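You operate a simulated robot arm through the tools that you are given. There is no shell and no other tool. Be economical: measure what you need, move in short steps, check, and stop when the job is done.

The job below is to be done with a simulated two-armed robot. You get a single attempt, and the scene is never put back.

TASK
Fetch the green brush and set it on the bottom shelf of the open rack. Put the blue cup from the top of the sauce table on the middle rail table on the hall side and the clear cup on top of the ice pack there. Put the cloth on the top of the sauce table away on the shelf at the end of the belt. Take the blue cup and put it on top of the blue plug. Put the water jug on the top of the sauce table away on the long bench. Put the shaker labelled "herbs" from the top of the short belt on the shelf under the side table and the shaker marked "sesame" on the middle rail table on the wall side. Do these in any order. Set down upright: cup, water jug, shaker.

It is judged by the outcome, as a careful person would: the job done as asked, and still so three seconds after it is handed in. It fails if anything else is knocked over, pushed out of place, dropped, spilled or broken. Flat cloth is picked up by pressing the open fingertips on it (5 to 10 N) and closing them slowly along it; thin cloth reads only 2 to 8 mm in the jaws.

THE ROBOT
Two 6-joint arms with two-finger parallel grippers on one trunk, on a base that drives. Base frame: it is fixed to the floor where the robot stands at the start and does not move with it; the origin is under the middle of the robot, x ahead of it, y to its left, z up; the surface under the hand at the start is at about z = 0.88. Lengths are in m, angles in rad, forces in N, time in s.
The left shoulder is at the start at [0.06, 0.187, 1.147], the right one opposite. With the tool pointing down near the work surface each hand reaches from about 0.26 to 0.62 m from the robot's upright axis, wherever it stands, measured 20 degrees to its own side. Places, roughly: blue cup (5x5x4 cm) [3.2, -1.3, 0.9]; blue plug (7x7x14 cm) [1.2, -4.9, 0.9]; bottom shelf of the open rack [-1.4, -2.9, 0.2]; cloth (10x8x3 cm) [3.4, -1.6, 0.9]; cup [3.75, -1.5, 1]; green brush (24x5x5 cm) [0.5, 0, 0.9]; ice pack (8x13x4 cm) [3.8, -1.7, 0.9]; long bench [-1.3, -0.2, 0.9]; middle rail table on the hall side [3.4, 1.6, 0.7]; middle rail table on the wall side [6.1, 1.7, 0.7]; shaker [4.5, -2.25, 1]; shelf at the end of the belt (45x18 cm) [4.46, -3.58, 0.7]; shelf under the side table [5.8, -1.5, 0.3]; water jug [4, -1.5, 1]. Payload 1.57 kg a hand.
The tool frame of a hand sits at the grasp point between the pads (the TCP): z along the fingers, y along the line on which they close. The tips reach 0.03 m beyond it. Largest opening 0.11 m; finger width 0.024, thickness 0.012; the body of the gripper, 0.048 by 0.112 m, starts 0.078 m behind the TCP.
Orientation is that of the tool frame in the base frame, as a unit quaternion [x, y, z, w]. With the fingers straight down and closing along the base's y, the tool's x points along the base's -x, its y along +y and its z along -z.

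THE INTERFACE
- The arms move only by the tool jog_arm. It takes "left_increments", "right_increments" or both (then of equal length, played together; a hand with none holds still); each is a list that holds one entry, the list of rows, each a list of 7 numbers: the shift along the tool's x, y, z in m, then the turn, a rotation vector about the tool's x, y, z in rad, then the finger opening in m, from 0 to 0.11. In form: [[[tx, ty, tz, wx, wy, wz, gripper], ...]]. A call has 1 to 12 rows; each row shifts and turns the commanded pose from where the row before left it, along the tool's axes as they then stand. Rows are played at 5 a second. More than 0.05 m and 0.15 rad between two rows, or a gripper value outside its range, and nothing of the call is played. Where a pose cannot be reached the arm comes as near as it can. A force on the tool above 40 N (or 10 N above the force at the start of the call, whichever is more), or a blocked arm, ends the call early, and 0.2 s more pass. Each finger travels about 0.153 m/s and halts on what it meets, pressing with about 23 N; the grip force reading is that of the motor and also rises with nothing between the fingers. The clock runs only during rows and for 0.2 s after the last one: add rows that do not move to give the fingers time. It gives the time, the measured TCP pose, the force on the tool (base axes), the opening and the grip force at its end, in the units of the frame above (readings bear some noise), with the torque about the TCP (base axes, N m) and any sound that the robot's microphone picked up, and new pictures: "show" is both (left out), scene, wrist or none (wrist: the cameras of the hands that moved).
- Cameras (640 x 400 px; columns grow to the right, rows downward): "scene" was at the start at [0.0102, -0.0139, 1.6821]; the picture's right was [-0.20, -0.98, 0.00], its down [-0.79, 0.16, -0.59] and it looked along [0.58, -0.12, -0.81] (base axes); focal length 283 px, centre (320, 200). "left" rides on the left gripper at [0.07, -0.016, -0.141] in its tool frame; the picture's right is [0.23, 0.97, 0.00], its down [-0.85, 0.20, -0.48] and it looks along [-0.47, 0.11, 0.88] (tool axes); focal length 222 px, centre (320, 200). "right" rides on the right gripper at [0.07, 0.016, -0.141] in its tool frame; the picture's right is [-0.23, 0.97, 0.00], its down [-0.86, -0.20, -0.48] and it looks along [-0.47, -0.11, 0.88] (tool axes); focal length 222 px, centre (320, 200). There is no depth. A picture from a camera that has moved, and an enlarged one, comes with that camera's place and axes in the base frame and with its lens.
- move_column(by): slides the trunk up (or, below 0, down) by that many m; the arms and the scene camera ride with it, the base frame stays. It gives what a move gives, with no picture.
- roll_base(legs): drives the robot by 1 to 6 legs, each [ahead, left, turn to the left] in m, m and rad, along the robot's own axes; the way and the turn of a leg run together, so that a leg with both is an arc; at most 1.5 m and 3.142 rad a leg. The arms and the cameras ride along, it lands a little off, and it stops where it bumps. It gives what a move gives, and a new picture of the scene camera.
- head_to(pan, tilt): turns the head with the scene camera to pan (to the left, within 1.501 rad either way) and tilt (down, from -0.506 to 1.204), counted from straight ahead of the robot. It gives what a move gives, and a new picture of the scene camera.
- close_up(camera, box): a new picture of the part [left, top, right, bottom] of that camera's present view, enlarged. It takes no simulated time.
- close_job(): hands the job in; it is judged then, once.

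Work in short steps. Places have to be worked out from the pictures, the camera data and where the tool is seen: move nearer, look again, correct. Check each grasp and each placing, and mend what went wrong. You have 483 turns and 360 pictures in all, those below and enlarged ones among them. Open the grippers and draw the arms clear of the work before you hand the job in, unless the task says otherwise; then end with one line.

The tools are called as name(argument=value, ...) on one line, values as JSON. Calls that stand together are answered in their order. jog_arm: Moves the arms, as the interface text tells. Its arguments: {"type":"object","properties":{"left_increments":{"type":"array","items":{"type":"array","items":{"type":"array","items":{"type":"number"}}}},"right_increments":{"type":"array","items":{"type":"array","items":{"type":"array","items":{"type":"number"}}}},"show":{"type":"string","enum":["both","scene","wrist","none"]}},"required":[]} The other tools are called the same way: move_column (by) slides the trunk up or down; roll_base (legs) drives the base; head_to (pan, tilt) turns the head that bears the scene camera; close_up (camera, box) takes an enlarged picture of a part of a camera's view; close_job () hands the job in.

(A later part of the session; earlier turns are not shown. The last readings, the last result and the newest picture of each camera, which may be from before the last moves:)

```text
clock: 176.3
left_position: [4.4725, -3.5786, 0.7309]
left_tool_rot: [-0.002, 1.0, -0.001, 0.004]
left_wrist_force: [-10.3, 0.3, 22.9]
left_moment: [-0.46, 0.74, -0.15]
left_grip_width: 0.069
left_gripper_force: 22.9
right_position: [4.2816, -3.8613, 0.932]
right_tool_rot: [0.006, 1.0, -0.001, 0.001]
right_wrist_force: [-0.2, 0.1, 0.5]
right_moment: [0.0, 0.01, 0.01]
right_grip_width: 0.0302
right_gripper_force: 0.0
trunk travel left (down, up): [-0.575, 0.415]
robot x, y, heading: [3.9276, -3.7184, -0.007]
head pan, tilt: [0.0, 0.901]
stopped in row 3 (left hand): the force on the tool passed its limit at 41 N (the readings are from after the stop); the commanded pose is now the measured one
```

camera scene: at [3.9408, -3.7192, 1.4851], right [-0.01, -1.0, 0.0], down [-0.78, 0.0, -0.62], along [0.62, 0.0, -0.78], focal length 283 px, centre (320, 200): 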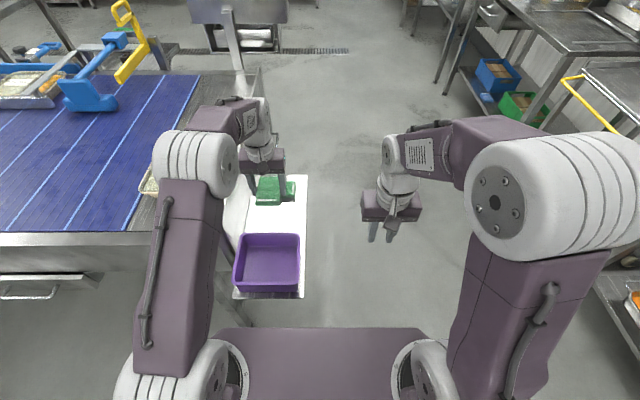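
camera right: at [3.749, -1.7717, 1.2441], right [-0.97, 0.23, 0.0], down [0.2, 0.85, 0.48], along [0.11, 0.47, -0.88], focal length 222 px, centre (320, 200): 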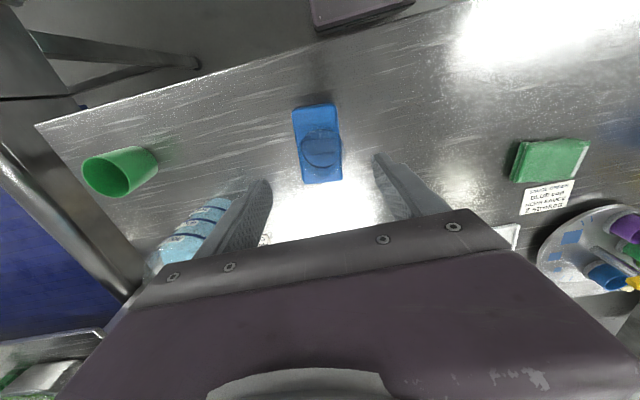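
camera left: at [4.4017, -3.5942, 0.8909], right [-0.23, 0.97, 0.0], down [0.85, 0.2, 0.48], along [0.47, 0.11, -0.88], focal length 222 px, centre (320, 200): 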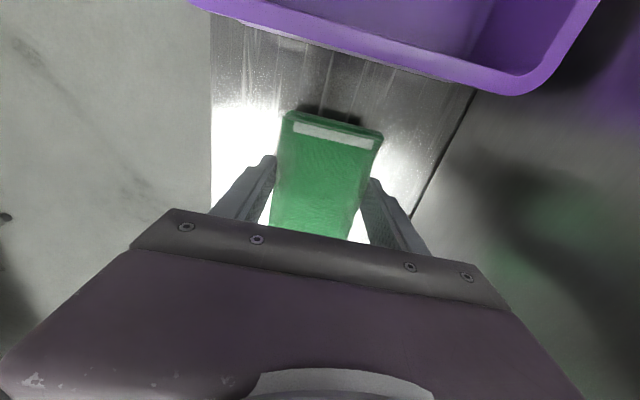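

Firm contact. Easing up 2 mm, opening, and rising.

jog_arm(left_increments=[[[0, 0, -0.002, 0, 0, 0, 0.069], [0, 0, 0, 0, 0, 0, 0.078], [0, 0, 0, 0, 0, 0, 0.088], [0, 0, -0.03, 0, 0, 0, 0.088], [0, 0, -0.045, 0, 0, 0, 0.088], [0, 0, -0.045, 0, 0, 0, 0.088], [0, 0, -0.045, 0, 0, 0, 0.088]]])

```text
clock: 177.9
left_position: [4.4745, -3.5791, 0.8951]
left_tool_rot: [-0.002, 1.0, 0.0, 0.004]
left_wrist_force: [0.2, -0.5, 0.0]
left_moment: [0.01, 0.04, -0.01]
left_grip_width: 0.0878
left_gripper_force: 0.1
right_position: [4.284, -3.8611, 0.9327]
right_tool_rot: [0.007, 1.0, -0.001, 0.0]
right_wrist_force: [0.0, -0.1, 0.6]
right_moment: [-0.02, 0.0, 0.0]
right_grip_width: 0.03
right_gripper_force: 0.0
trunk travel left (down, up): [-0.575, 0.415]
robot x, y, heading: [3.9291, -3.7209, -0.006]
head pan, tilt: [0.0, 0.901]
camera scene: at [3.9396, -3.7196, 1.4851], right [-0.01, -1.0, 0.0], down [-0.78, 0.0, -0.62], along [0.62, 0.0, -0.78], focal length 283 px, centre (320, 200)
camera left: at [4.4027, -3.5954, 1.0346], right [-0.23, 0.97, 0.0], down [0.85, 0.2, 0.48], along [0.47, 0.11, -0.87], focal length 222 px, centre (320, 200)
```

scene: 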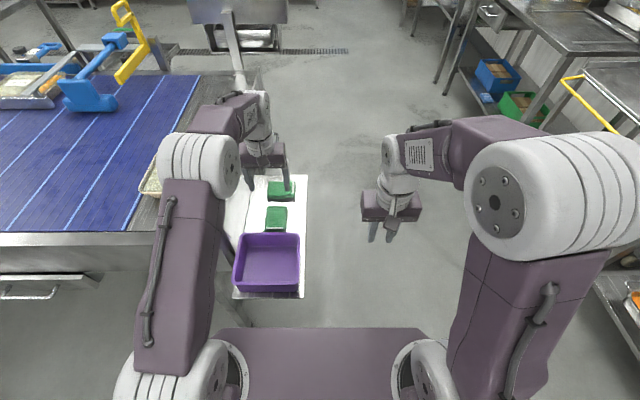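
left: 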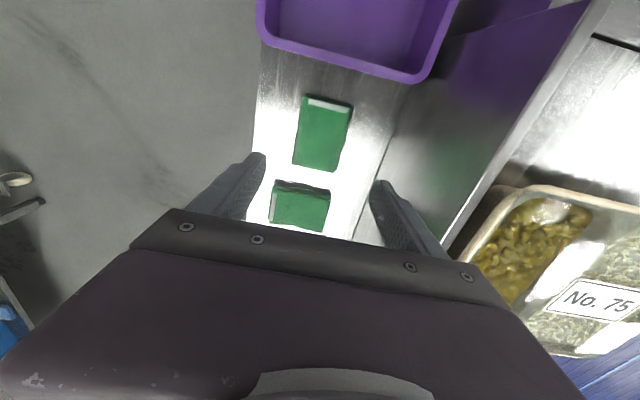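

The cloth is on the shelf, clear of the bin and the other cloth. Raising the trunk, retracting, and moving to the belt's side to find the shakers.

move_column(by=0.2)

jog_arm(left_increments=[[[0.045, 0, 0, 0, 0, 0, 0.08], [0.045, 0, 0, 0, 0, 0, 0.08], [0.045, 0, 0, 0, 0, 0, 0.08], [0.045, 0, 0, 0, 0, 0, 0.08]]], show="none")

roll_base(legs=[[-0.5, 0, 0], [0, 1.25, 0.008]])

```text
clock: 180.0
left_position: [4.474, -3.5799, 1.0942]
left_tool_rot: [-0.002, 1.0, 0.0, 0.004]
left_wrist_force: [-0.5, 0.4, -0.2]
left_moment: [-0.02, 0.03, 0.05]
left_grip_width: 0.0879
left_gripper_force: 0.0
right_position: [4.2838, -3.8634, 1.1321]
right_tool_rot: [0.007, 1.0, -0.001, 0.0]
right_wrist_force: [-0.2, 0.4, 1.2]
right_moment: [-0.01, -0.01, 0.01]
right_grip_width: 0.0301
right_gripper_force: 0.1
trunk travel left (down, up): [-0.775, 0.215]
robot x, y, heading: [3.9271, -3.7191, -0.006]
head pan, tilt: [0.0, 0.901]
```

```text
clock: 181.0
left_position: [4.2932, -3.5794, 1.092]
left_tool_rot: [-0.002, 1.0, 0.0, 0.006]
left_wrist_force: [1.0, 0.1, -0.3]
left_moment: [-0.02, -0.05, 0.0]
left_grip_width: 0.0803
left_gripper_force: 0.1
right_position: [4.2828, -3.8622, 1.1322]
right_tool_rot: [0.008, 1.0, -0.001, 0.001]
right_wrist_force: [-1.1, 0.1, 0.4]
right_moment: [-0.01, -0.02, 0.01]
right_grip_width: 0.0297
right_gripper_force: 0.1
trunk travel left (down, up): [-0.775, 0.215]
robot x, y, heading: [3.9267, -3.7219, -0.008]
head pan, tilt: [0.0, 0.901]
```

```text
clock: 189.9
left_position: [3.7918, -2.3213, 1.0906]
left_tool_rot: [-0.009, 1.0, 0.0, 0.004]
left_wrist_force: [-0.6, 0.6, -0.8]
left_moment: [0.01, 0.02, 0.04]
left_grip_width: 0.0799
left_gripper_force: 0.1
right_position: [3.7857, -2.6031, 1.1313]
right_tool_rot: [-0.001, 1.0, -0.001, 0.0]
right_wrist_force: [-0.9, -0.4, -0.5]
right_moment: [0.02, 0.01, -0.02]
right_grip_width: 0.0299
right_gripper_force: 0.0
trunk travel left (down, up): [-0.775, 0.215]
robot x, y, heading: [3.4278, -2.4678, 0.014]
head pan, tilt: [0.0, 0.901]
camera scene: at [3.4397, -2.4664, 1.6851], right [0.01, -1.0, 0.0], down [-0.78, -0.01, -0.62], along [0.62, 0.01, -0.78], focal length 283 px, centre (320, 200)
```

scene: 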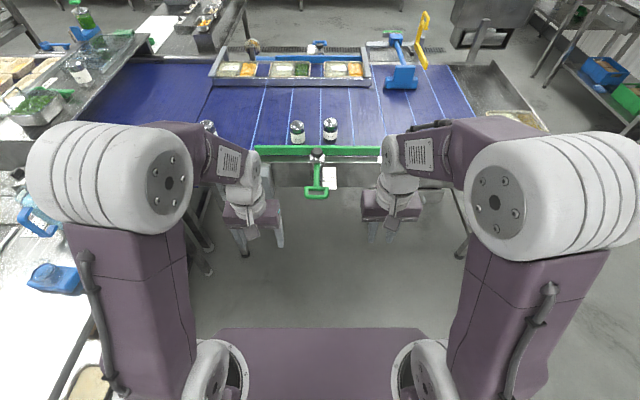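

close_up(camera="scene", box=[190, 105, 350, 205])

close_up(camera="scene", box=[285, 110, 345, 150])

```text
4.00 times, centred on (270, 155) of scene
camera zoom: at [3.4397, -2.4664, 1.6851], right [0.01, -1.0, 0.0], down [-0.78, -0.01, -0.62], along [0.62, 0.01, -0.78], focal length 1134 px, centre (520, 380)
```

zoom: 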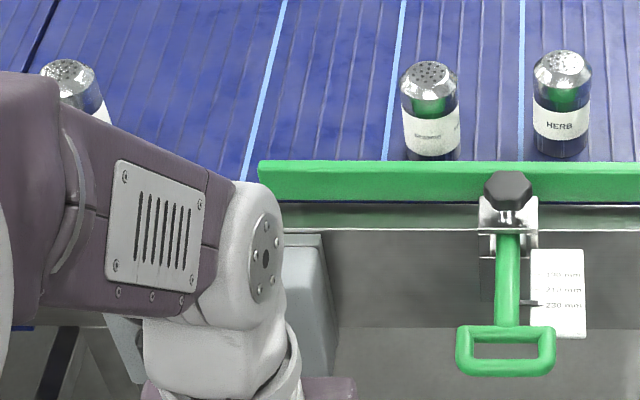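

```text
10.00 times, centred on (315, 130) of scene
camera zoom: at [3.4397, -2.4664, 1.6851], right [0.01, -1.0, 0.0], down [-0.78, -0.01, -0.62], along [0.62, 0.01, -0.78], focal length 2834 px, centre (370, 900)
```

zoom: 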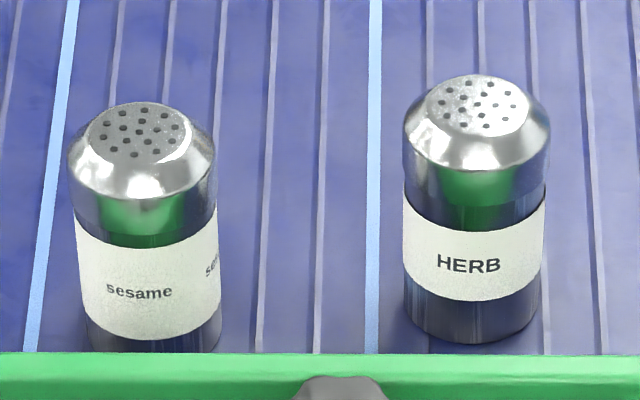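

The right shaker reads HERB and the left one sesame. A third shaker is half hidden, so I'll move the left arm and read its label too.

jog_arm(left_increments=[[[0.0, -0.045, -0.02, 0, 0, 0, 0.08], [0.0, -0.045, -0.02, 0, 0, 0, 0.08], [0.0, -0.045, 0, 0, 0, 0, 0.08], [0.0, -0.035, 0, 0, 0, 0, 0.08]]], show="none")

close_up(camera="scene", box=[170, 90, 270, 170])

```text
clock: 190.9
left_position: [3.7945, -2.4906, 1.1313]
left_tool_rot: [-0.01, 1.0, 0.001, 0.003]
left_wrist_force: [-0.3, 3.1, 1.3]
left_moment: [-0.29, -0.02, -0.08]
left_grip_width: 0.0799
left_gripper_force: 0.1
right_position: [3.7849, -2.6059, 1.132]
right_tool_rot: [-0.002, 1.0, -0.001, 0.001]
right_wrist_force: [0.5, -2.3, -0.7]
right_moment: [0.27, 0.04, -0.02]
right_grip_width: 0.03
right_gripper_force: 0.0
trunk travel left (down, up): [-0.775, 0.215]
robot x, y, heading: [3.4226, -2.4678, 0.011]
head pan, tilt: [0.0, 0.901]
```

```text
5.00 times, centred on (220, 130) of scene
camera zoom: at [3.4399, -2.4679, 1.6851], right [0.01, -1.0, 0.0], down [-0.78, -0.01, -0.62], along [0.62, 0.01, -0.78], focal length 1417 px, centre (820, 550)
```

zoom: 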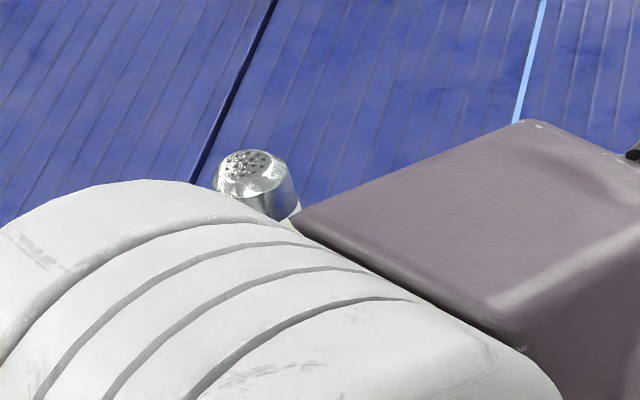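

The hands just touched, so I'll move the left one back out. Then I'll drive up to the belt and use the wrist cameras.

jog_arm(left_increments=[[[0.0, 0.045, 0, 0, 0, 0, 0.08], [0.0, 0.045, 0, 0, 0, 0, 0.08], [0.0, 0.045, 0, 0, 0, 0, 0.08], [0.0, 0.045, 0, 0, 0, 0, 0.08]]], show="none")

roll_base(legs=[[0.38, 0, -0.012]])

close_up(camera="left", box=[0, 0, 640, 400])

close_up(camera="right", box=[0, 0, 640, 400])

```text
clock: 191.9
left_position: [3.7904, -2.3084, 1.1316]
left_tool_rot: [-0.009, 1.0, -0.001, 0.003]
left_wrist_force: [0.1, 0.6, -0.7]
left_moment: [-0.02, -0.02, 0.0]
left_grip_width: 0.0798
left_gripper_force: 0.0
right_position: [3.7848, -2.6008, 1.132]
right_tool_rot: [-0.002, 1.0, -0.001, 0.001]
right_wrist_force: [0.0, 0.9, 0.0]
right_moment: [-0.04, 0.0, -0.03]
right_grip_width: 0.0301
right_gripper_force: 0.0
trunk travel left (down, up): [-0.775, 0.215]
robot x, y, heading: [3.4255, -2.4682, 0.012]
head pan, tilt: [0.0, 0.901]
```

```text
clock: 194.3
left_position: [4.1752, -2.3155, 1.1339]
left_tool_rot: [-0.002, 1.0, 0.0, 0.005]
left_wrist_force: [-0.7, 0.1, -0.5]
left_moment: [0.01, -0.03, 0.01]
left_grip_width: 0.0801
left_gripper_force: 0.1
right_position: [4.1634, -2.6066, 1.131]
right_tool_rot: [0.006, 1.0, -0.001, 0.001]
right_wrist_force: [0.5, 0.4, -0.9]
right_moment: [0.01, 0.02, 0.02]
right_grip_width: 0.0299
right_gripper_force: 0.0
trunk travel left (down, up): [-0.775, 0.215]
robot x, y, heading: [3.8056, -2.466, -0.005]
head pan, tilt: [0.0, 0.901]
camera scene: at [3.8205, -2.4651, 1.6852], right [-0.01, -1.0, 0.0], down [-0.78, 0.0, -0.62], along [0.62, 0.0, -0.78], focal length 283 px, centre (320, 200)
```

scene: 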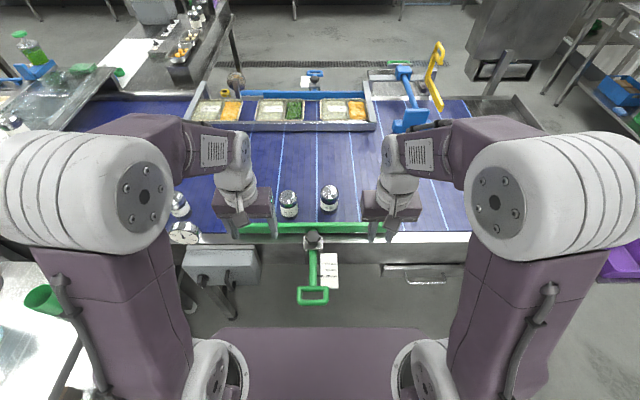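

```text
1.00 times, centred on (320, 200) of left (not enlarged: the box is as wide or as high as the picture)
camera zoom: at [4.1036, -2.3308, 1.2721], right [-0.23, 0.97, 0.0], down [0.85, 0.2, 0.49], along [0.47, 0.11, -0.87], focal length 222 px, centre (320, 200)
```

zoom: 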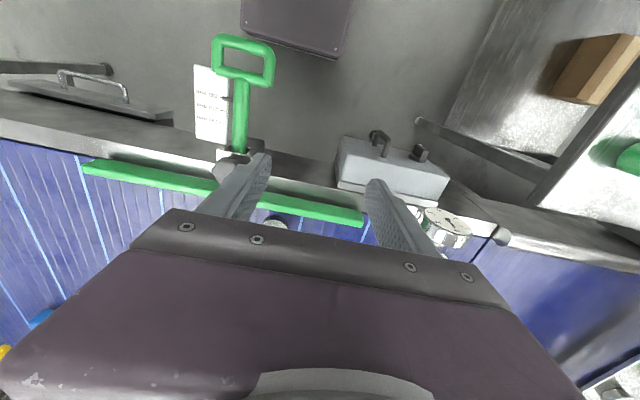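

```text
1.00 times, centred on (320, 200) of right (not enlarged: the box is as wide or as high as the picture)
camera zoom: at [4.0934, -2.5898, 1.2735], right [0.24, 0.97, 0.0], down [0.85, -0.21, 0.48], along [0.47, -0.12, -0.88], focal length 222 px, centre (320, 200)
```

zoom: 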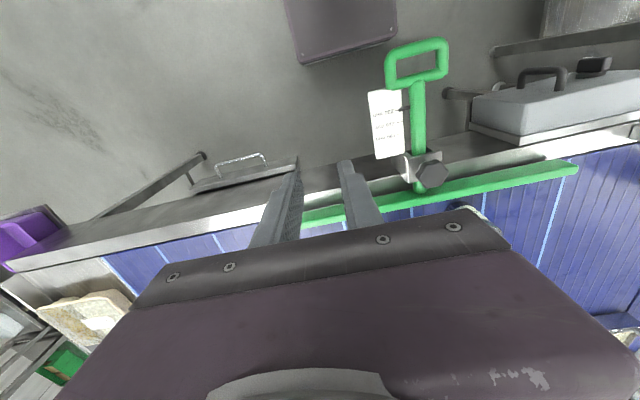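

close_up(camera="scene", box=[155, 180, 215, 250])

close_up(camera="scene", box=[260, 170, 360, 240])

```text
5.71 times, centred on (185, 215) of scene
camera zoom: at [3.8205, -2.4651, 1.6852], right [-0.01, -1.0, 0.0], down [-0.78, 0.0, -0.62], along [0.62, 0.0, -0.78], focal length 1619 px, centre (1091, 114)
```

zoom: 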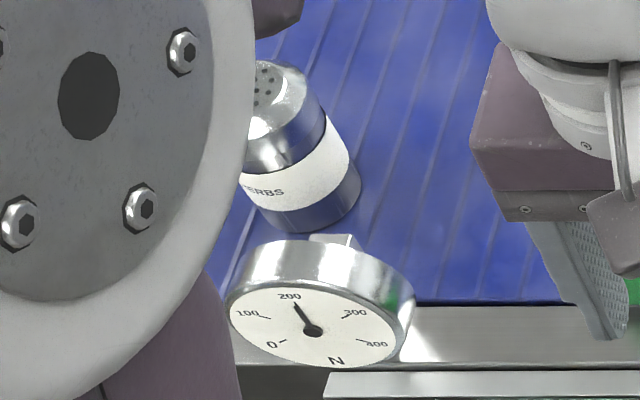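

```text
5.71 times, centred on (310, 205) of scene
camera zoom: at [3.8205, -2.4651, 1.6852], right [-0.01, -1.0, 0.0], down [-0.78, 0.0, -0.62], along [0.62, 0.0, -0.78], focal length 1619 px, centre (377, 171)
```

zoom: 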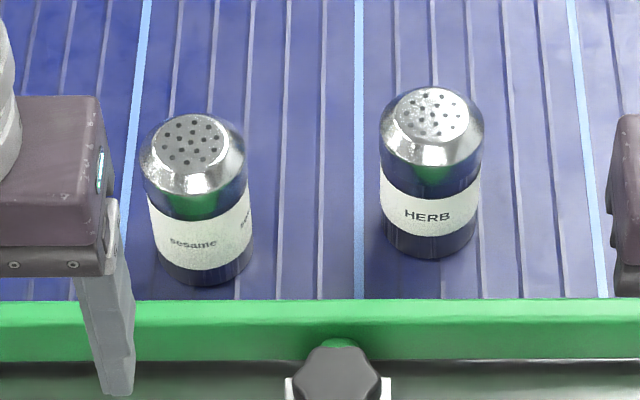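

The third shaker by the gauge is labelled HERBS, so that is the one to take; the middle one says HERB. Sesame is near (4.409,−2.360) and HERBS near (4.41,−1.99), with the belt at z≈0.857. Shifting left and slightly ahead.

roll_base(legs=[[0.05, 0.215, 0.005]])

head_to(pan=0.3, tilt=0.9)

```text
clock: 196.0
left_position: [4.2248, -2.0966, 1.1321]
left_tool_rot: [-0.005, 1.0, 0.0, 0.003]
left_wrist_force: [-0.3, -0.2, -0.2]
left_moment: [0.0, 0.03, -0.02]
left_grip_width: 0.0799
left_gripper_force: 0.0
right_position: [4.2178, -2.3888, 1.1325]
right_tool_rot: [0.004, 1.0, -0.001, 0.0]
right_wrist_force: [0.5, -0.7, 0.3]
right_moment: [0.01, -0.01, -0.03]
right_grip_width: 0.0303
right_gripper_force: 0.0
trunk travel left (down, up): [-0.775, 0.215]
robot x, y, heading: [3.8593, -2.2507, 0.002]
head pan, tilt: [0.0, 0.901]
camera scene: at [3.8723, -2.2499, 1.6851], right [0.0, -1.0, 0.0], down [-0.78, 0.0, -0.62], along [0.62, 0.0, -0.78], focal length 283 px, centre (320, 200)
```

scene: 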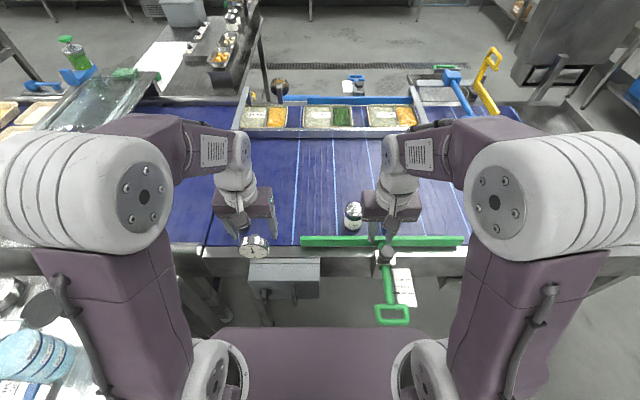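

```text
clock: 196.8
left_position: [4.2258, -2.0951, 1.1318]
left_tool_rot: [-0.005, 1.0, -0.001, 0.003]
left_wrist_force: [0.6, -0.4, 0.1]
left_moment: [-0.02, 0.01, -0.01]
left_grip_width: 0.0798
left_gripper_force: 0.0
right_position: [4.2174, -2.3871, 1.1314]
right_tool_rot: [0.003, 1.0, -0.002, 0.0]
right_wrist_force: [0.4, -0.4, 0.7]
right_moment: [0.02, -0.01, 0.02]
right_grip_width: 0.03
right_gripper_force: 0.0
trunk travel left (down, up): [-0.775, 0.215]
robot x, y, heading: [3.8541, -2.2519, -0.004]
head pan, tilt: [0.3, 0.901]
camera scene: at [3.8699, -2.2241, 1.6851], right [0.3, -0.96, 0.0], down [-0.75, -0.23, -0.62], along [0.59, 0.18, -0.78], focal length 283 px, centre (320, 200)
```

scene: 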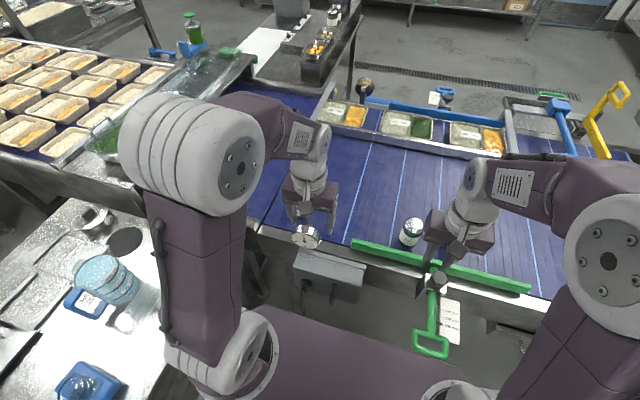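

Moving both hands to hover over their shakers: right over sesame, left over HERBS.

jog_arm(left_increments=[[[-0.045, 0.025, 0, 0, 0, 0, 0.085], [-0.045, 0.025, 0, 0, 0, 0, 0.085], [-0.045, 0.03, 0, 0, 0, 0, 0.085], [-0.045, 0.02, 0, 0, 0, 0, 0.085], [0, 0, 0.035, 0, 0, 0, 0.085], [0, 0, 0.03, 0, 0, 0, 0.085]]], right_increments=[[[-0.045, 0.007, 0, 0, 0, 0, 0.085], [-0.045, 0.007, 0, 0, 0, 0, 0.085], [-0.045, 0.007, 0, 0, 0, 0, 0.085], [-0.045, 0.007, 0, 0, 0, 0, 0.085], [-0.01, 0, 0.035, 0, 0, 0, 0.085], [0, 0, 0.03, 0, 0, 0, 0.085]]])

```text
refused: row 1 steps farther than a row can; nothing moved
```

jog_arm(left_increments=[[[-0.04, 0.02, 0, 0, 0, 0, 0.085], [-0.04, 0.02, 0, 0, 0, 0, 0.085], [-0.04, 0.02, 0, 0, 0, 0, 0.085], [-0.04, 0.025, 0, 0, 0, 0, 0.085], [-0.02, 0.025, 0.03, 0, 0, 0, 0.085], [0, 0, 0.035, 0, 0, 0, 0.085]]], right_increments=[[[-0.045, 0.007, 0, 0, 0, 0, 0.085], [-0.045, 0.007, 0, 0, 0, 0, 0.085], [-0.045, 0.007, 0, 0, 0, 0, 0.085], [-0.045, 0.007, 0, 0, 0, 0, 0.085], [-0.01, 0, 0.035, 0, 0, 0, 0.085], [0, 0, 0.03, 0, 0, 0, 0.085]]])

```text
clock: 198.2
left_position: [4.4062, -1.9843, 1.0679]
left_tool_rot: [-0.005, 1.0, 0.0, 0.003]
left_wrist_force: [-0.1, 0.5, 0.6]
left_moment: [0.01, 0.0, -0.01]
left_grip_width: 0.085
left_gripper_force: 0.1
right_position: [4.4074, -2.3628, 1.0665]
right_tool_rot: [0.004, 1.0, -0.001, 0.0]
right_wrist_force: [-0.7, 0.5, -0.4]
right_moment: [0.0, -0.01, -0.02]
right_grip_width: 0.0849
right_gripper_force: 0.0
trunk travel left (down, up): [-0.775, 0.215]
robot x, y, heading: [3.8572, -2.2498, 0.003]
head pan, tilt: [0.3, 0.901]
camera scene: at [3.8692, -2.2259, 1.6852], right [0.3, -0.96, 0.0], down [-0.75, -0.23, -0.62], along [0.59, 0.18, -0.78], focal length 283 px, centre (320, 200)
camera right: at [4.3367, -2.3448, 1.2076], right [0.23, 0.97, 0.0], down [0.85, -0.2, 0.48], along [0.47, -0.11, -0.88], focal length 222 px, centre (320, 200)
camera left: at [4.3352, -2.0001, 1.2071], right [-0.24, 0.97, 0.0], down [0.85, 0.21, 0.48], along [0.47, 0.11, -0.87], focal length 222 px, centre (320, 200)
```

scene: 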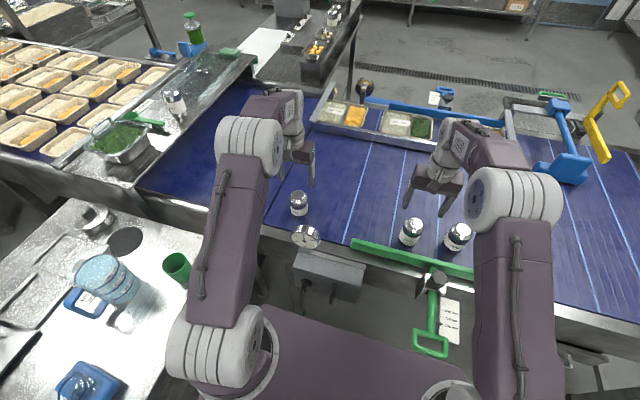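
right: 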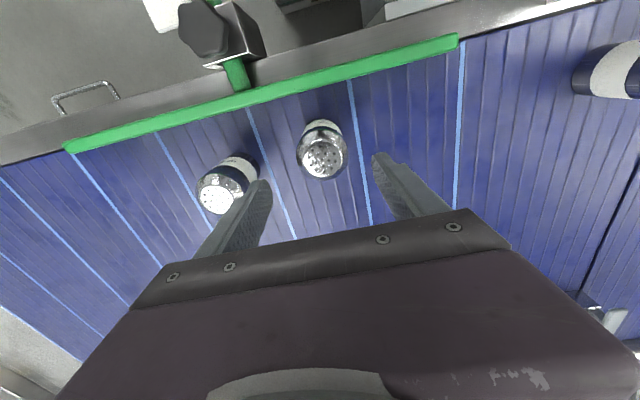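
left: 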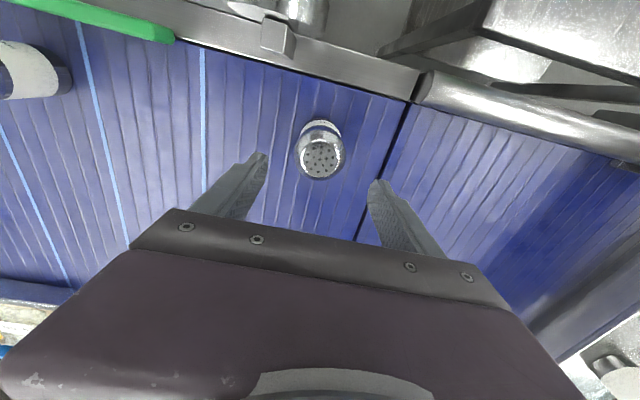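

Both shakers are centred: sesame at (4.4095,−2.360), HERBS at (4.411,−1.983). Descending both to z≈0.925.

jog_arm(left_increments=[[[-0.005, 0.001, 0.03, 0, 0, 0, 0.085], [0, 0, 0.04, 0, 0, 0, 0.085], [0, 0, 0.04, 0, 0, 0, 0.085], [0, 0, 0.03, 0, 0, 0, 0.085], [0, 0, 0, 0, 0, 0, 0.085]]], right_increments=[[[-0.002, 0.003, 0.03, 0, 0, 0, 0.085], [0, 0, 0.04, 0, 0, 0, 0.085], [0, 0, 0.04, 0, 0, 0, 0.085], [0, 0, 0.03, 0, 0, 0, 0.085], [0, 0, 0, 0, 0, 0, 0.085]]])

```text
clock: 199.4
left_position: [4.4104, -1.9834, 0.9281]
left_tool_rot: [-0.005, 1.0, 0.0, 0.005]
left_wrist_force: [-0.1, 0.3, -0.7]
left_moment: [-0.02, -0.05, 0.04]
left_grip_width: 0.085
left_gripper_force: 0.0
right_position: [4.4077, -2.3593, 0.9273]
right_tool_rot: [0.004, 1.0, -0.001, 0.0]
right_wrist_force: [-0.9, -0.6, -0.4]
right_moment: [0.03, -0.02, 0.0]
right_grip_width: 0.0848
right_gripper_force: 0.1
trunk travel left (down, up): [-0.775, 0.215]
robot x, y, heading: [3.86, -2.2465, -0.001]
head pan, tilt: [0.3, 0.901]
camera scene: at [3.8689, -2.2255, 1.6852], right [0.3, -0.96, 0.0], down [-0.75, -0.23, -0.62], along [0.59, 0.18, -0.78], focal length 283 px, centre (320, 200)
camera right: at [4.338, -2.3418, 1.0682], right [0.23, 0.97, 0.0], down [0.85, -0.2, 0.48], along [0.47, -0.11, -0.88], focal length 222 px, centre (320, 200)
camera left: at [4.3396, -1.9989, 1.0674], right [-0.24, 0.97, 0.0], down [0.85, 0.21, 0.49], along [0.47, 0.11, -0.87], focal length 222 px, centre (320, 200)
```

scene: 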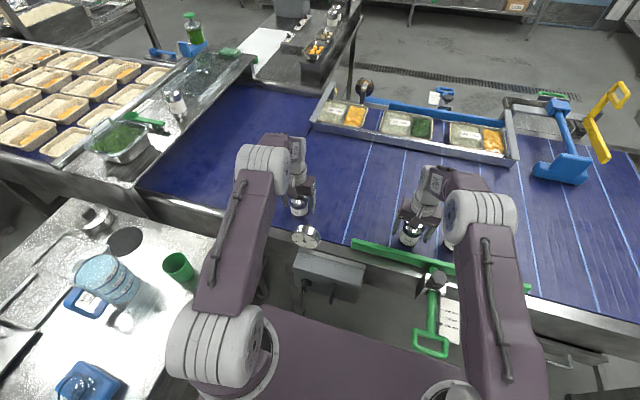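
right: 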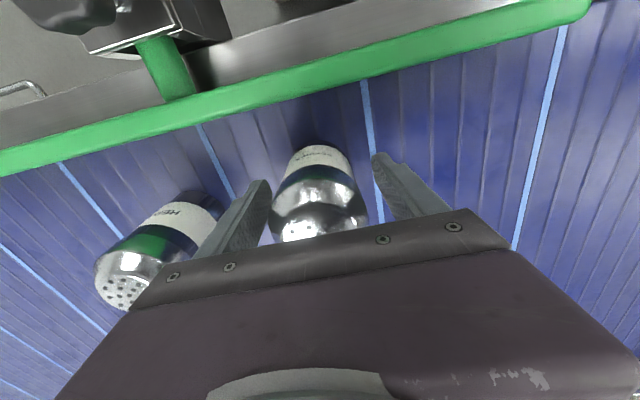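
left: 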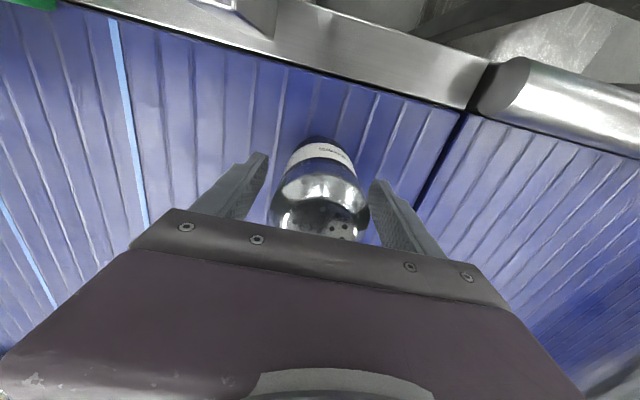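

Both shakers sit between the fingers. Closing both hands gently.

jog_arm(left_increments=[[[0, 0, 0, 0, 0, 0, 0.07], [0, 0, 0, 0, 0, 0, 0.06], [0, 0, 0, 0, 0, 0, 0.052], [0, 0, 0, 0, 0, 0, 0.045], [0, 0, 0, 0, 0, 0, 0.045]]], right_increments=[[[0, 0, 0, 0, 0, 0, 0.07], [0, 0, 0, 0, 0, 0, 0.06], [0, 0, 0, 0, 0, 0, 0.052], [0, 0, 0, 0, 0, 0, 0.045], [0, 0, 0, 0, 0, 0, 0.045]]], show="none")

close_up(camera="left", box=[250, 110, 390, 250])

```text
clock: 200.6
left_position: [4.4112, -1.9838, 0.9271]
left_tool_rot: [-0.004, 1.0, 0.0, 0.004]
left_wrist_force: [-0.1, -0.3, 0.3]
left_moment: [-0.04, 0.07, -0.01]
left_grip_width: 0.0583
left_gripper_force: 23.0
right_position: [4.4098, -2.3594, 0.928]
right_tool_rot: [0.004, 1.0, -0.001, 0.0]
right_wrist_force: [-0.3, -0.7, -0.1]
right_moment: [0.01, -0.01, -0.01]
right_grip_width: 0.0587
right_gripper_force: 22.9
trunk travel left (down, up): [-0.775, 0.215]
robot x, y, heading: [3.8583, -2.2493, 0.001]
head pan, tilt: [0.3, 0.901]
```

```text
2.86 times, centred on (320, 180) of left
camera zoom: at [4.3402, -1.9989, 1.0674], right [-0.24, 0.97, 0.0], down [0.85, 0.21, 0.48], along [0.47, 0.11, -0.87], focal length 635 px, centre (320, 257)
```

zoom: 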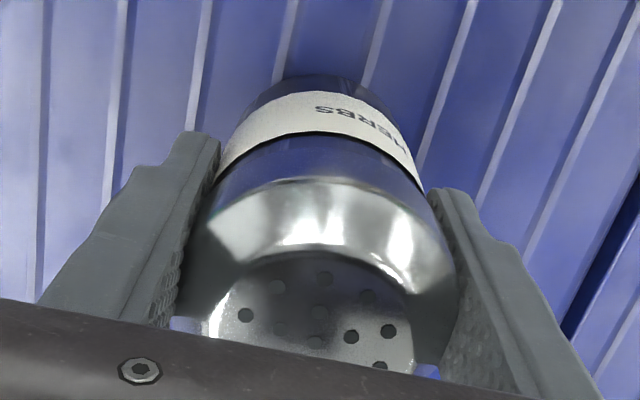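

HERBS is confirmed in the left hand and both are gripped at 58 mm. Lifting straight up.

jog_arm(left_increments=[[[0, 0, -0.03, 0, 0, 0, 0.045], [0, 0, -0.045, 0, 0, 0, 0.045], [0, 0, -0.045, 0, 0, 0, 0.045], [0, 0, -0.045, 0, 0, 0, 0.045], [0, 0, -0.045, 0, 0, 0, 0.045]]], right_increments=[[[0, 0, -0.03, 0, 0, 0, 0.045], [0, 0, -0.045, 0, 0, 0, 0.045], [0, 0, -0.045, 0, 0, 0, 0.045], [0, 0, -0.045, 0, 0, 0, 0.045], [0, 0, -0.045, 0, 0, 0, 0.045]]], show="scene")

```text
clock: 201.8
left_position: [4.4089, -1.9855, 1.1399]
left_tool_rot: [-0.004, 1.0, 0.0, 0.003]
left_wrist_force: [-1.0, 0.2, -1.0]
left_moment: [-0.01, -0.01, -0.01]
left_grip_width: 0.0584
left_gripper_force: 23.1
right_position: [4.4075, -2.3611, 1.1381]
right_tool_rot: [0.003, 1.0, -0.001, -0.001]
right_wrist_force: [-0.1, 0.4, -1.2]
right_moment: [0.02, -0.03, -0.01]
right_grip_width: 0.0588
right_gripper_force: 22.8
trunk travel left (down, up): [-0.775, 0.215]
robot x, y, heading: [3.86, -2.2491, 0.001]
head pan, tilt: [0.3, 0.901]
camera scene: at [3.8682, -2.2256, 1.6851], right [0.3, -0.96, 0.0], down [-0.75, -0.23, -0.62], along [0.59, 0.18, -0.78], focal length 283 px, centre (320, 200)
```

scene: 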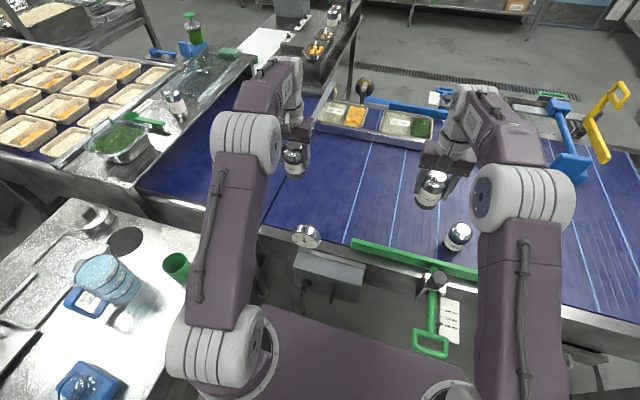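

Both lifted. I'll retract the hands and drive around the south end of the belt toward the side table.

jog_arm(left_increments=[[[0.045, -0.01, 0, 0, 0, 0, 0.045], [0.045, -0.01, 0, 0, 0, 0, 0.045], [0.045, -0.02, 0, 0, 0, 0, 0.045], [0.03, -0.03, 0, 0, 0, 0, 0.045]]], right_increments=[[[0.045, -0.01, 0, 0, 0, 0, 0.045], [0.045, -0.01, 0, 0, 0, 0, 0.045], [0.045, -0.01, 0, 0, 0, 0, 0.045], [0.03, -0.02, 0, 0, 0, 0, 0.045]]], show="none")

roll_base(legs=[[-0.45, 0, 0], [0, -1.0, 0], [0, -0.95, 0]])

head_to(pan=0, tilt=0.5)

```text
clock: 202.8
left_position: [4.2416, -2.0565, 1.1395]
left_tool_rot: [-0.004, 1.0, 0.001, 0.006]
left_wrist_force: [-0.4, -0.5, -1.0]
left_moment: [0.01, -0.03, 0.01]
left_grip_width: 0.0582
left_gripper_force: 23.1
right_position: [4.2405, -2.4099, 1.1382]
right_tool_rot: [0.004, 1.0, 0.0, 0.002]
right_wrist_force: [-0.3, 0.2, -1.3]
right_moment: [0.02, -0.06, 0.02]
right_grip_width: 0.0583
right_gripper_force: 23.0
trunk travel left (down, up): [-0.775, 0.215]
robot x, y, heading: [3.8614, -2.2478, 0.003]
head pan, tilt: [0.3, 0.901]
```

```text
clock: 214.8
left_position: [3.8105, -3.9985, 1.1353]
left_tool_rot: [-0.008, 1.0, 0.0, 0.004]
left_wrist_force: [0.1, 0.0, -0.9]
left_moment: [-0.01, -0.02, -0.03]
left_grip_width: 0.0581
left_gripper_force: 23.0
right_position: [3.8111, -4.351, 1.1378]
right_tool_rot: [0.0, 1.0, -0.002, 0.0]
right_wrist_force: [-0.1, -0.2, -1.7]
right_moment: [-0.01, 0.0, 0.0]
right_grip_width: 0.0585
right_gripper_force: 22.9
trunk travel left (down, up): [-0.775, 0.215]
robot x, y, heading: [3.4241, -4.1984, 0.007]
head pan, tilt: [0.3, 0.901]
camera scene: at [3.4357, -4.171, 1.6851], right [0.3, -0.95, 0.0], down [-0.75, -0.24, -0.62], along [0.59, 0.19, -0.78], focal length 283 px, centre (320, 200)
```

scene: 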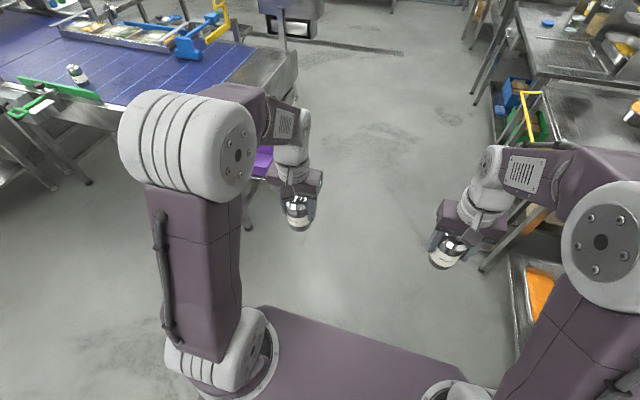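

```text
clock: 215.7
left_position: [3.8101, -3.9982, 1.1377]
left_tool_rot: [-0.009, 1.0, 0.0, 0.004]
left_wrist_force: [0.3, 0.2, -1.3]
left_moment: [-0.01, 0.0, -0.02]
left_grip_width: 0.0584
left_gripper_force: 23.1
right_position: [3.8104, -4.352, 1.1379]
right_tool_rot: [0.0, 1.0, 0.0, 0.0]
right_wrist_force: [0.1, -0.7, -1.1]
right_moment: [-0.02, 0.02, 0.03]
right_grip_width: 0.0585
right_gripper_force: 22.5
trunk travel left (down, up): [-0.775, 0.215]
robot x, y, heading: [3.4225, -4.1951, 0.006]
head pan, tilt: [0.0, 0.499]
camera scene: at [3.4547, -4.1941, 1.7189], right [0.01, -1.0, 0.0], down [-0.48, 0.0, -0.88], along [0.88, 0.01, -0.48], focal length 283 px, centre (320, 200)
```

scene: 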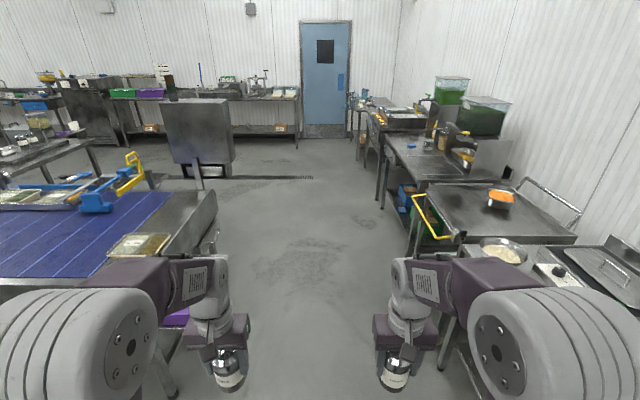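

Path is clear. Driving ahead past the belt end, then turning to face +y.

roll_base(legs=[[1.3, 0.1, 0], [0.95, 0, 0], [0, 0, 1.565]])

```text
clock: 230.7
left_position: [5.4889, -3.6869, 1.1371]
left_tool_rot: [0.717, -0.697, -0.003, -0.002]
left_wrist_force: [-0.4, -0.3, -0.5]
left_moment: [-0.01, 0.01, 0.01]
left_grip_width: 0.0586
left_gripper_force: 22.9
right_position: [5.8414, -3.6824, 1.1374]
right_tool_rot: [0.711, -0.703, 0.0, -0.001]
right_wrist_force: [0.4, 0.1, -0.9]
right_moment: [-0.04, 0.02, 0.01]
right_grip_width: 0.0584
right_gripper_force: 23.1
trunk travel left (down, up): [-0.775, 0.215]
robot x, y, heading: [5.6908, -4.0724, 1.59]
head pan, tilt: [0.0, 0.499]
camera scene: at [5.6876, -4.0381, 1.719], right [1.0, 0.02, 0.0], down [0.01, -0.48, -0.88], along [-0.02, 0.88, -0.48], focal length 283 px, centre (320, 200)
```

scene: 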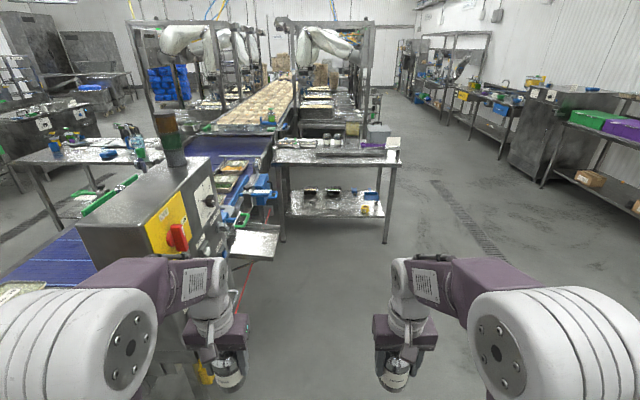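

close_up(camera="scene", box=[260, 120, 420, 250])

```text
3.08 times, centred on (340, 185) of scene
camera zoom: at [5.6876, -4.0381, 1.719], right [1.0, 0.02, 0.0], down [0.01, -0.48, -0.88], along [-0.02, 0.88, -0.48], focal length 872 px, centre (258, 246)
```

zoom: 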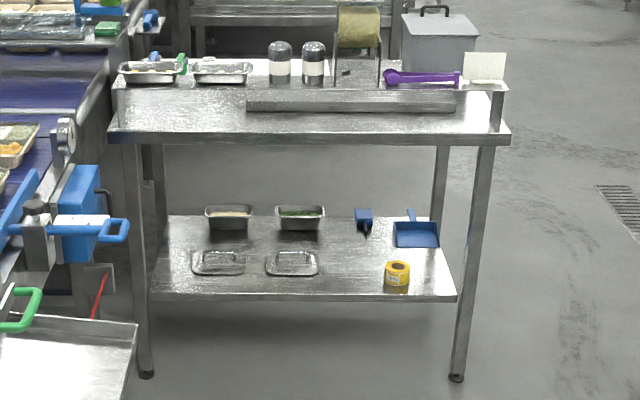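

The side table's shelf is at z≈0.29, front edge y≈−1.74, table underside ≈0.80. There is a free spot around (5.93,−1.62) between the front tray and the yellow roll. Approaching.

roll_base(legs=[[0.3, -0.32, -0.02], [1.1, 0, 0]])

head_to(pan=0, tilt=0.7)

```text
clock: 238.6
left_position: [5.8219, -2.2808, 1.1384]
left_tool_rot: [0.709, -0.706, -0.003, -0.003]
left_wrist_force: [0.5, -0.5, -0.3]
left_moment: [0.0, -0.02, 0.0]
left_grip_width: 0.0582
left_gripper_force: 23.5
right_position: [6.1745, -2.2849, 1.1376]
right_tool_rot: [-0.703, 0.711, -0.002, 0.002]
right_wrist_force: [0.2, 0.0, -1.5]
right_moment: [-0.01, 0.0, -0.02]
right_grip_width: 0.0582
right_gripper_force: 23.1
trunk travel left (down, up): [-0.775, 0.215]
robot x, y, heading: [6.0124, -2.6635, 1.566]
head pan, tilt: [0.0, 0.499]
camera scene: at [6.0128, -2.6353, 1.719], right [1.0, -0.01, 0.0], down [0.0, -0.48, -0.88], along [0.0, 0.88, -0.48], focal length 283 px, centre (320, 200)
```

scene: 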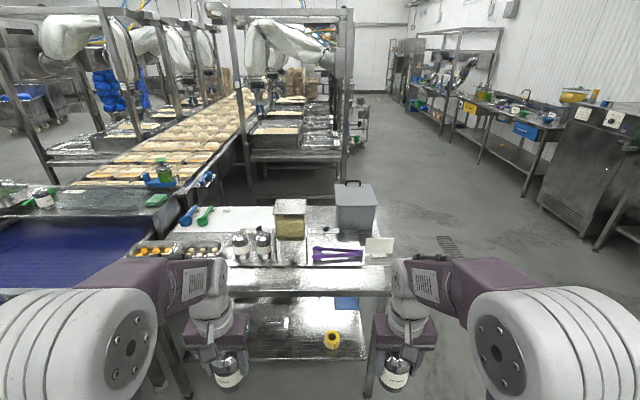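

```text
clock: 239.3
left_position: [5.8227, -2.2797, 1.1374]
left_tool_rot: [0.708, -0.706, -0.003, -0.003]
left_wrist_force: [0.1, -0.1, -1.7]
left_moment: [0.01, 0.02, -0.02]
left_grip_width: 0.0581
left_gripper_force: 23.3
right_position: [6.1753, -2.2832, 1.1376]
right_tool_rot: [-0.703, 0.711, -0.002, 0.001]
right_wrist_force: [0.5, -0.7, -0.8]
right_moment: [-0.03, 0.01, 0.01]
right_grip_width: 0.0582
right_gripper_force: 23.4
trunk travel left (down, up): [-0.775, 0.215]
robot x, y, heading: [6.0176, -2.6644, 1.567]
head pan, tilt: [0.0, 0.7]
camera scene: at [6.0128, -2.6403, 1.7013], right [1.0, -0.01, 0.0], down [0.0, -0.64, -0.77], along [0.0, 0.77, -0.64], focal length 283 px, centre (320, 200)
```

scene: 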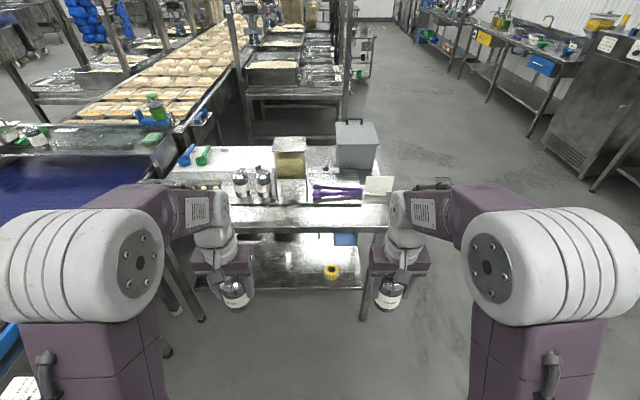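

Lowering the trunk here, clear of the table, to look under it.

move_column(by=-0.4)

move_column(by=-0.34)

head_to(pan=0, tilt=0.45)

```text
clock: 243.2
left_position: [5.8234, -2.2785, 0.7389]
left_tool_rot: [0.709, -0.706, -0.003, -0.002]
left_wrist_force: [0.9, -0.7, -1.2]
left_moment: [-0.03, -0.04, 0.04]
left_grip_width: 0.0584
left_gripper_force: 23.0
right_position: [6.1745, -2.2828, 0.7378]
right_tool_rot: [-0.703, 0.711, -0.001, 0.001]
right_wrist_force: [-0.3, -0.3, -1.3]
right_moment: [-0.04, 0.0, 0.02]
right_grip_width: 0.0583
right_gripper_force: 22.8
trunk travel left (down, up): [-0.375, 0.615]
robot x, y, heading: [6.0155, -2.6689, 1.569]
head pan, tilt: [0.0, 0.7]
```

```text
clock: 246.5
left_position: [5.8213, -2.279, 0.3977]
left_tool_rot: [0.709, -0.705, -0.002, -0.002]
left_wrist_force: [-0.2, -0.5, -1.5]
left_moment: [-0.02, -0.05, 0.0]
left_grip_width: 0.058
left_gripper_force: 23.2
right_position: [6.1764, -2.2839, 0.3968]
right_tool_rot: [-0.702, 0.712, -0.002, 0.001]
right_wrist_force: [0.5, 0.0, -1.1]
right_moment: [-0.04, 0.0, 0.0]
right_grip_width: 0.0585
right_gripper_force: 22.8
trunk travel left (down, up): [-0.035, 0.955]
robot x, y, heading: [6.0109, -2.6666, 1.567]
head pan, tilt: [0.0, 0.7]
```

```text
clock: 247.3
left_position: [5.8219, -2.2805, 0.3968]
left_tool_rot: [0.708, -0.706, -0.002, -0.003]
left_wrist_force: [0.5, 0.5, -0.7]
left_moment: [-0.02, -0.02, 0.0]
left_grip_width: 0.0583
left_gripper_force: 23.7
right_position: [6.1753, -2.2846, 0.3971]
right_tool_rot: [-0.703, 0.712, -0.001, 0.002]
right_wrist_force: [-0.5, -0.1, -1.5]
right_moment: [-0.01, 0.0, 0.0]
right_grip_width: 0.0579
right_gripper_force: 23.0
trunk travel left (down, up): [-0.035, 0.955]
robot x, y, heading: [6.0128, -2.6669, 1.564]
head pan, tilt: [0.0, 0.45]
camera scene: at [6.0128, -2.6339, 0.9834], right [1.0, -0.01, 0.0], down [0.0, -0.44, -0.9], along [0.01, 0.9, -0.44], focal length 283 px, centre (320, 200)
```

scene: 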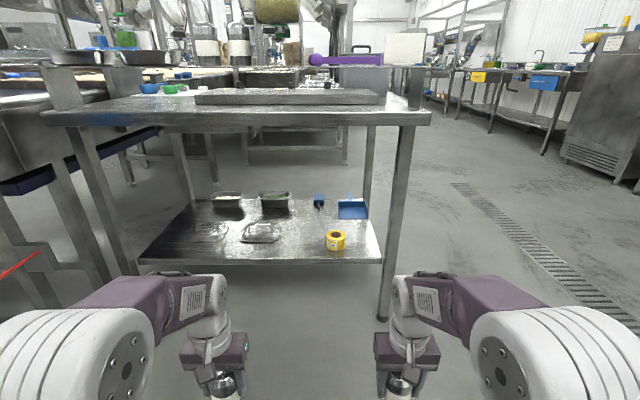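

The free spot is centred at (5.955,−1.64), between the tray's edge (5.86) and the roll (6.05). I'll move the left hand across, pull the right hand back, and roll ahead.

jog_arm(left_increments=[[[0, -0.045, 0, 0, 0, 0, 0.045], [0, -0.045, 0, 0, 0, 0, 0.045], [0, -0.04, 0, 0, 0, 0, 0.045]]], right_increments=[[[0.04, 0, 0, 0, 0, 0, 0.045], [0.04, 0, 0, 0, 0, 0, 0.045], [0.025, 0, 0, 0, 0, 0, 0.045]]], show="none")

roll_base(legs=[[0.4, 0, 0]])

```text
clock: 248.1
left_position: [5.9519, -2.2775, 0.3975]
left_tool_rot: [0.708, -0.706, -0.003, -0.003]
left_wrist_force: [0.4, 0.5, -0.8]
left_moment: [-0.01, -0.03, -0.02]
left_grip_width: 0.0583
left_gripper_force: 23.3
right_position: [6.1732, -2.3892, 0.3973]
right_tool_rot: [-0.703, 0.711, -0.001, 0.001]
right_wrist_force: [0.9, -0.6, -1.1]
right_moment: [-0.04, -0.02, -0.04]
right_grip_width: 0.0582
right_gripper_force: 23.4
trunk travel left (down, up): [-0.035, 0.955]
robot x, y, heading: [6.0157, -2.6679, 1.563]
head pan, tilt: [0.0, 0.45]
```

```text
clock: 250.6
left_position: [5.9542, -1.8775, 0.3984]
left_tool_rot: [0.709, -0.705, -0.002, -0.003]
left_wrist_force: [-0.1, 0.1, -1.3]
left_moment: [-0.02, 0.02, 0.03]
left_grip_width: 0.058
left_gripper_force: 22.3
right_position: [6.1747, -1.9874, 0.3973]
right_tool_rot: [-0.703, 0.711, -0.001, 0.0]
right_wrist_force: [-0.7, -0.3, -0.9]
right_moment: [0.01, 0.0, -0.01]
right_grip_width: 0.0584
right_gripper_force: 23.6
trunk travel left (down, up): [-0.035, 0.955]
robot x, y, heading: [6.0182, -2.2615, 1.567]
head pan, tilt: [0.0, 0.45]
camera scene: at [6.0147, -2.2324, 0.9835], right [1.0, 0.0, 0.0], down [0.0, -0.44, -0.9], along [0.0, 0.9, -0.44], focal length 283 px, centre (320, 200)
```

scene: 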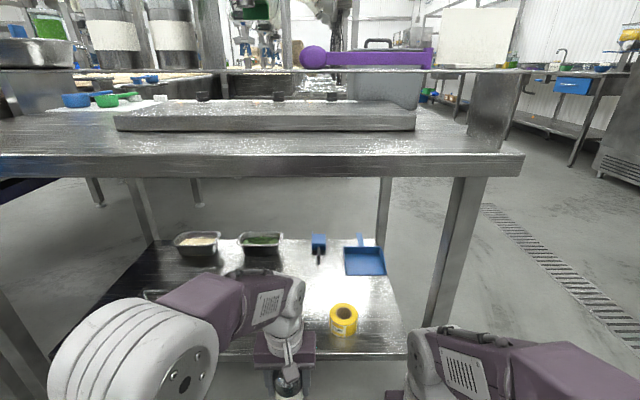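

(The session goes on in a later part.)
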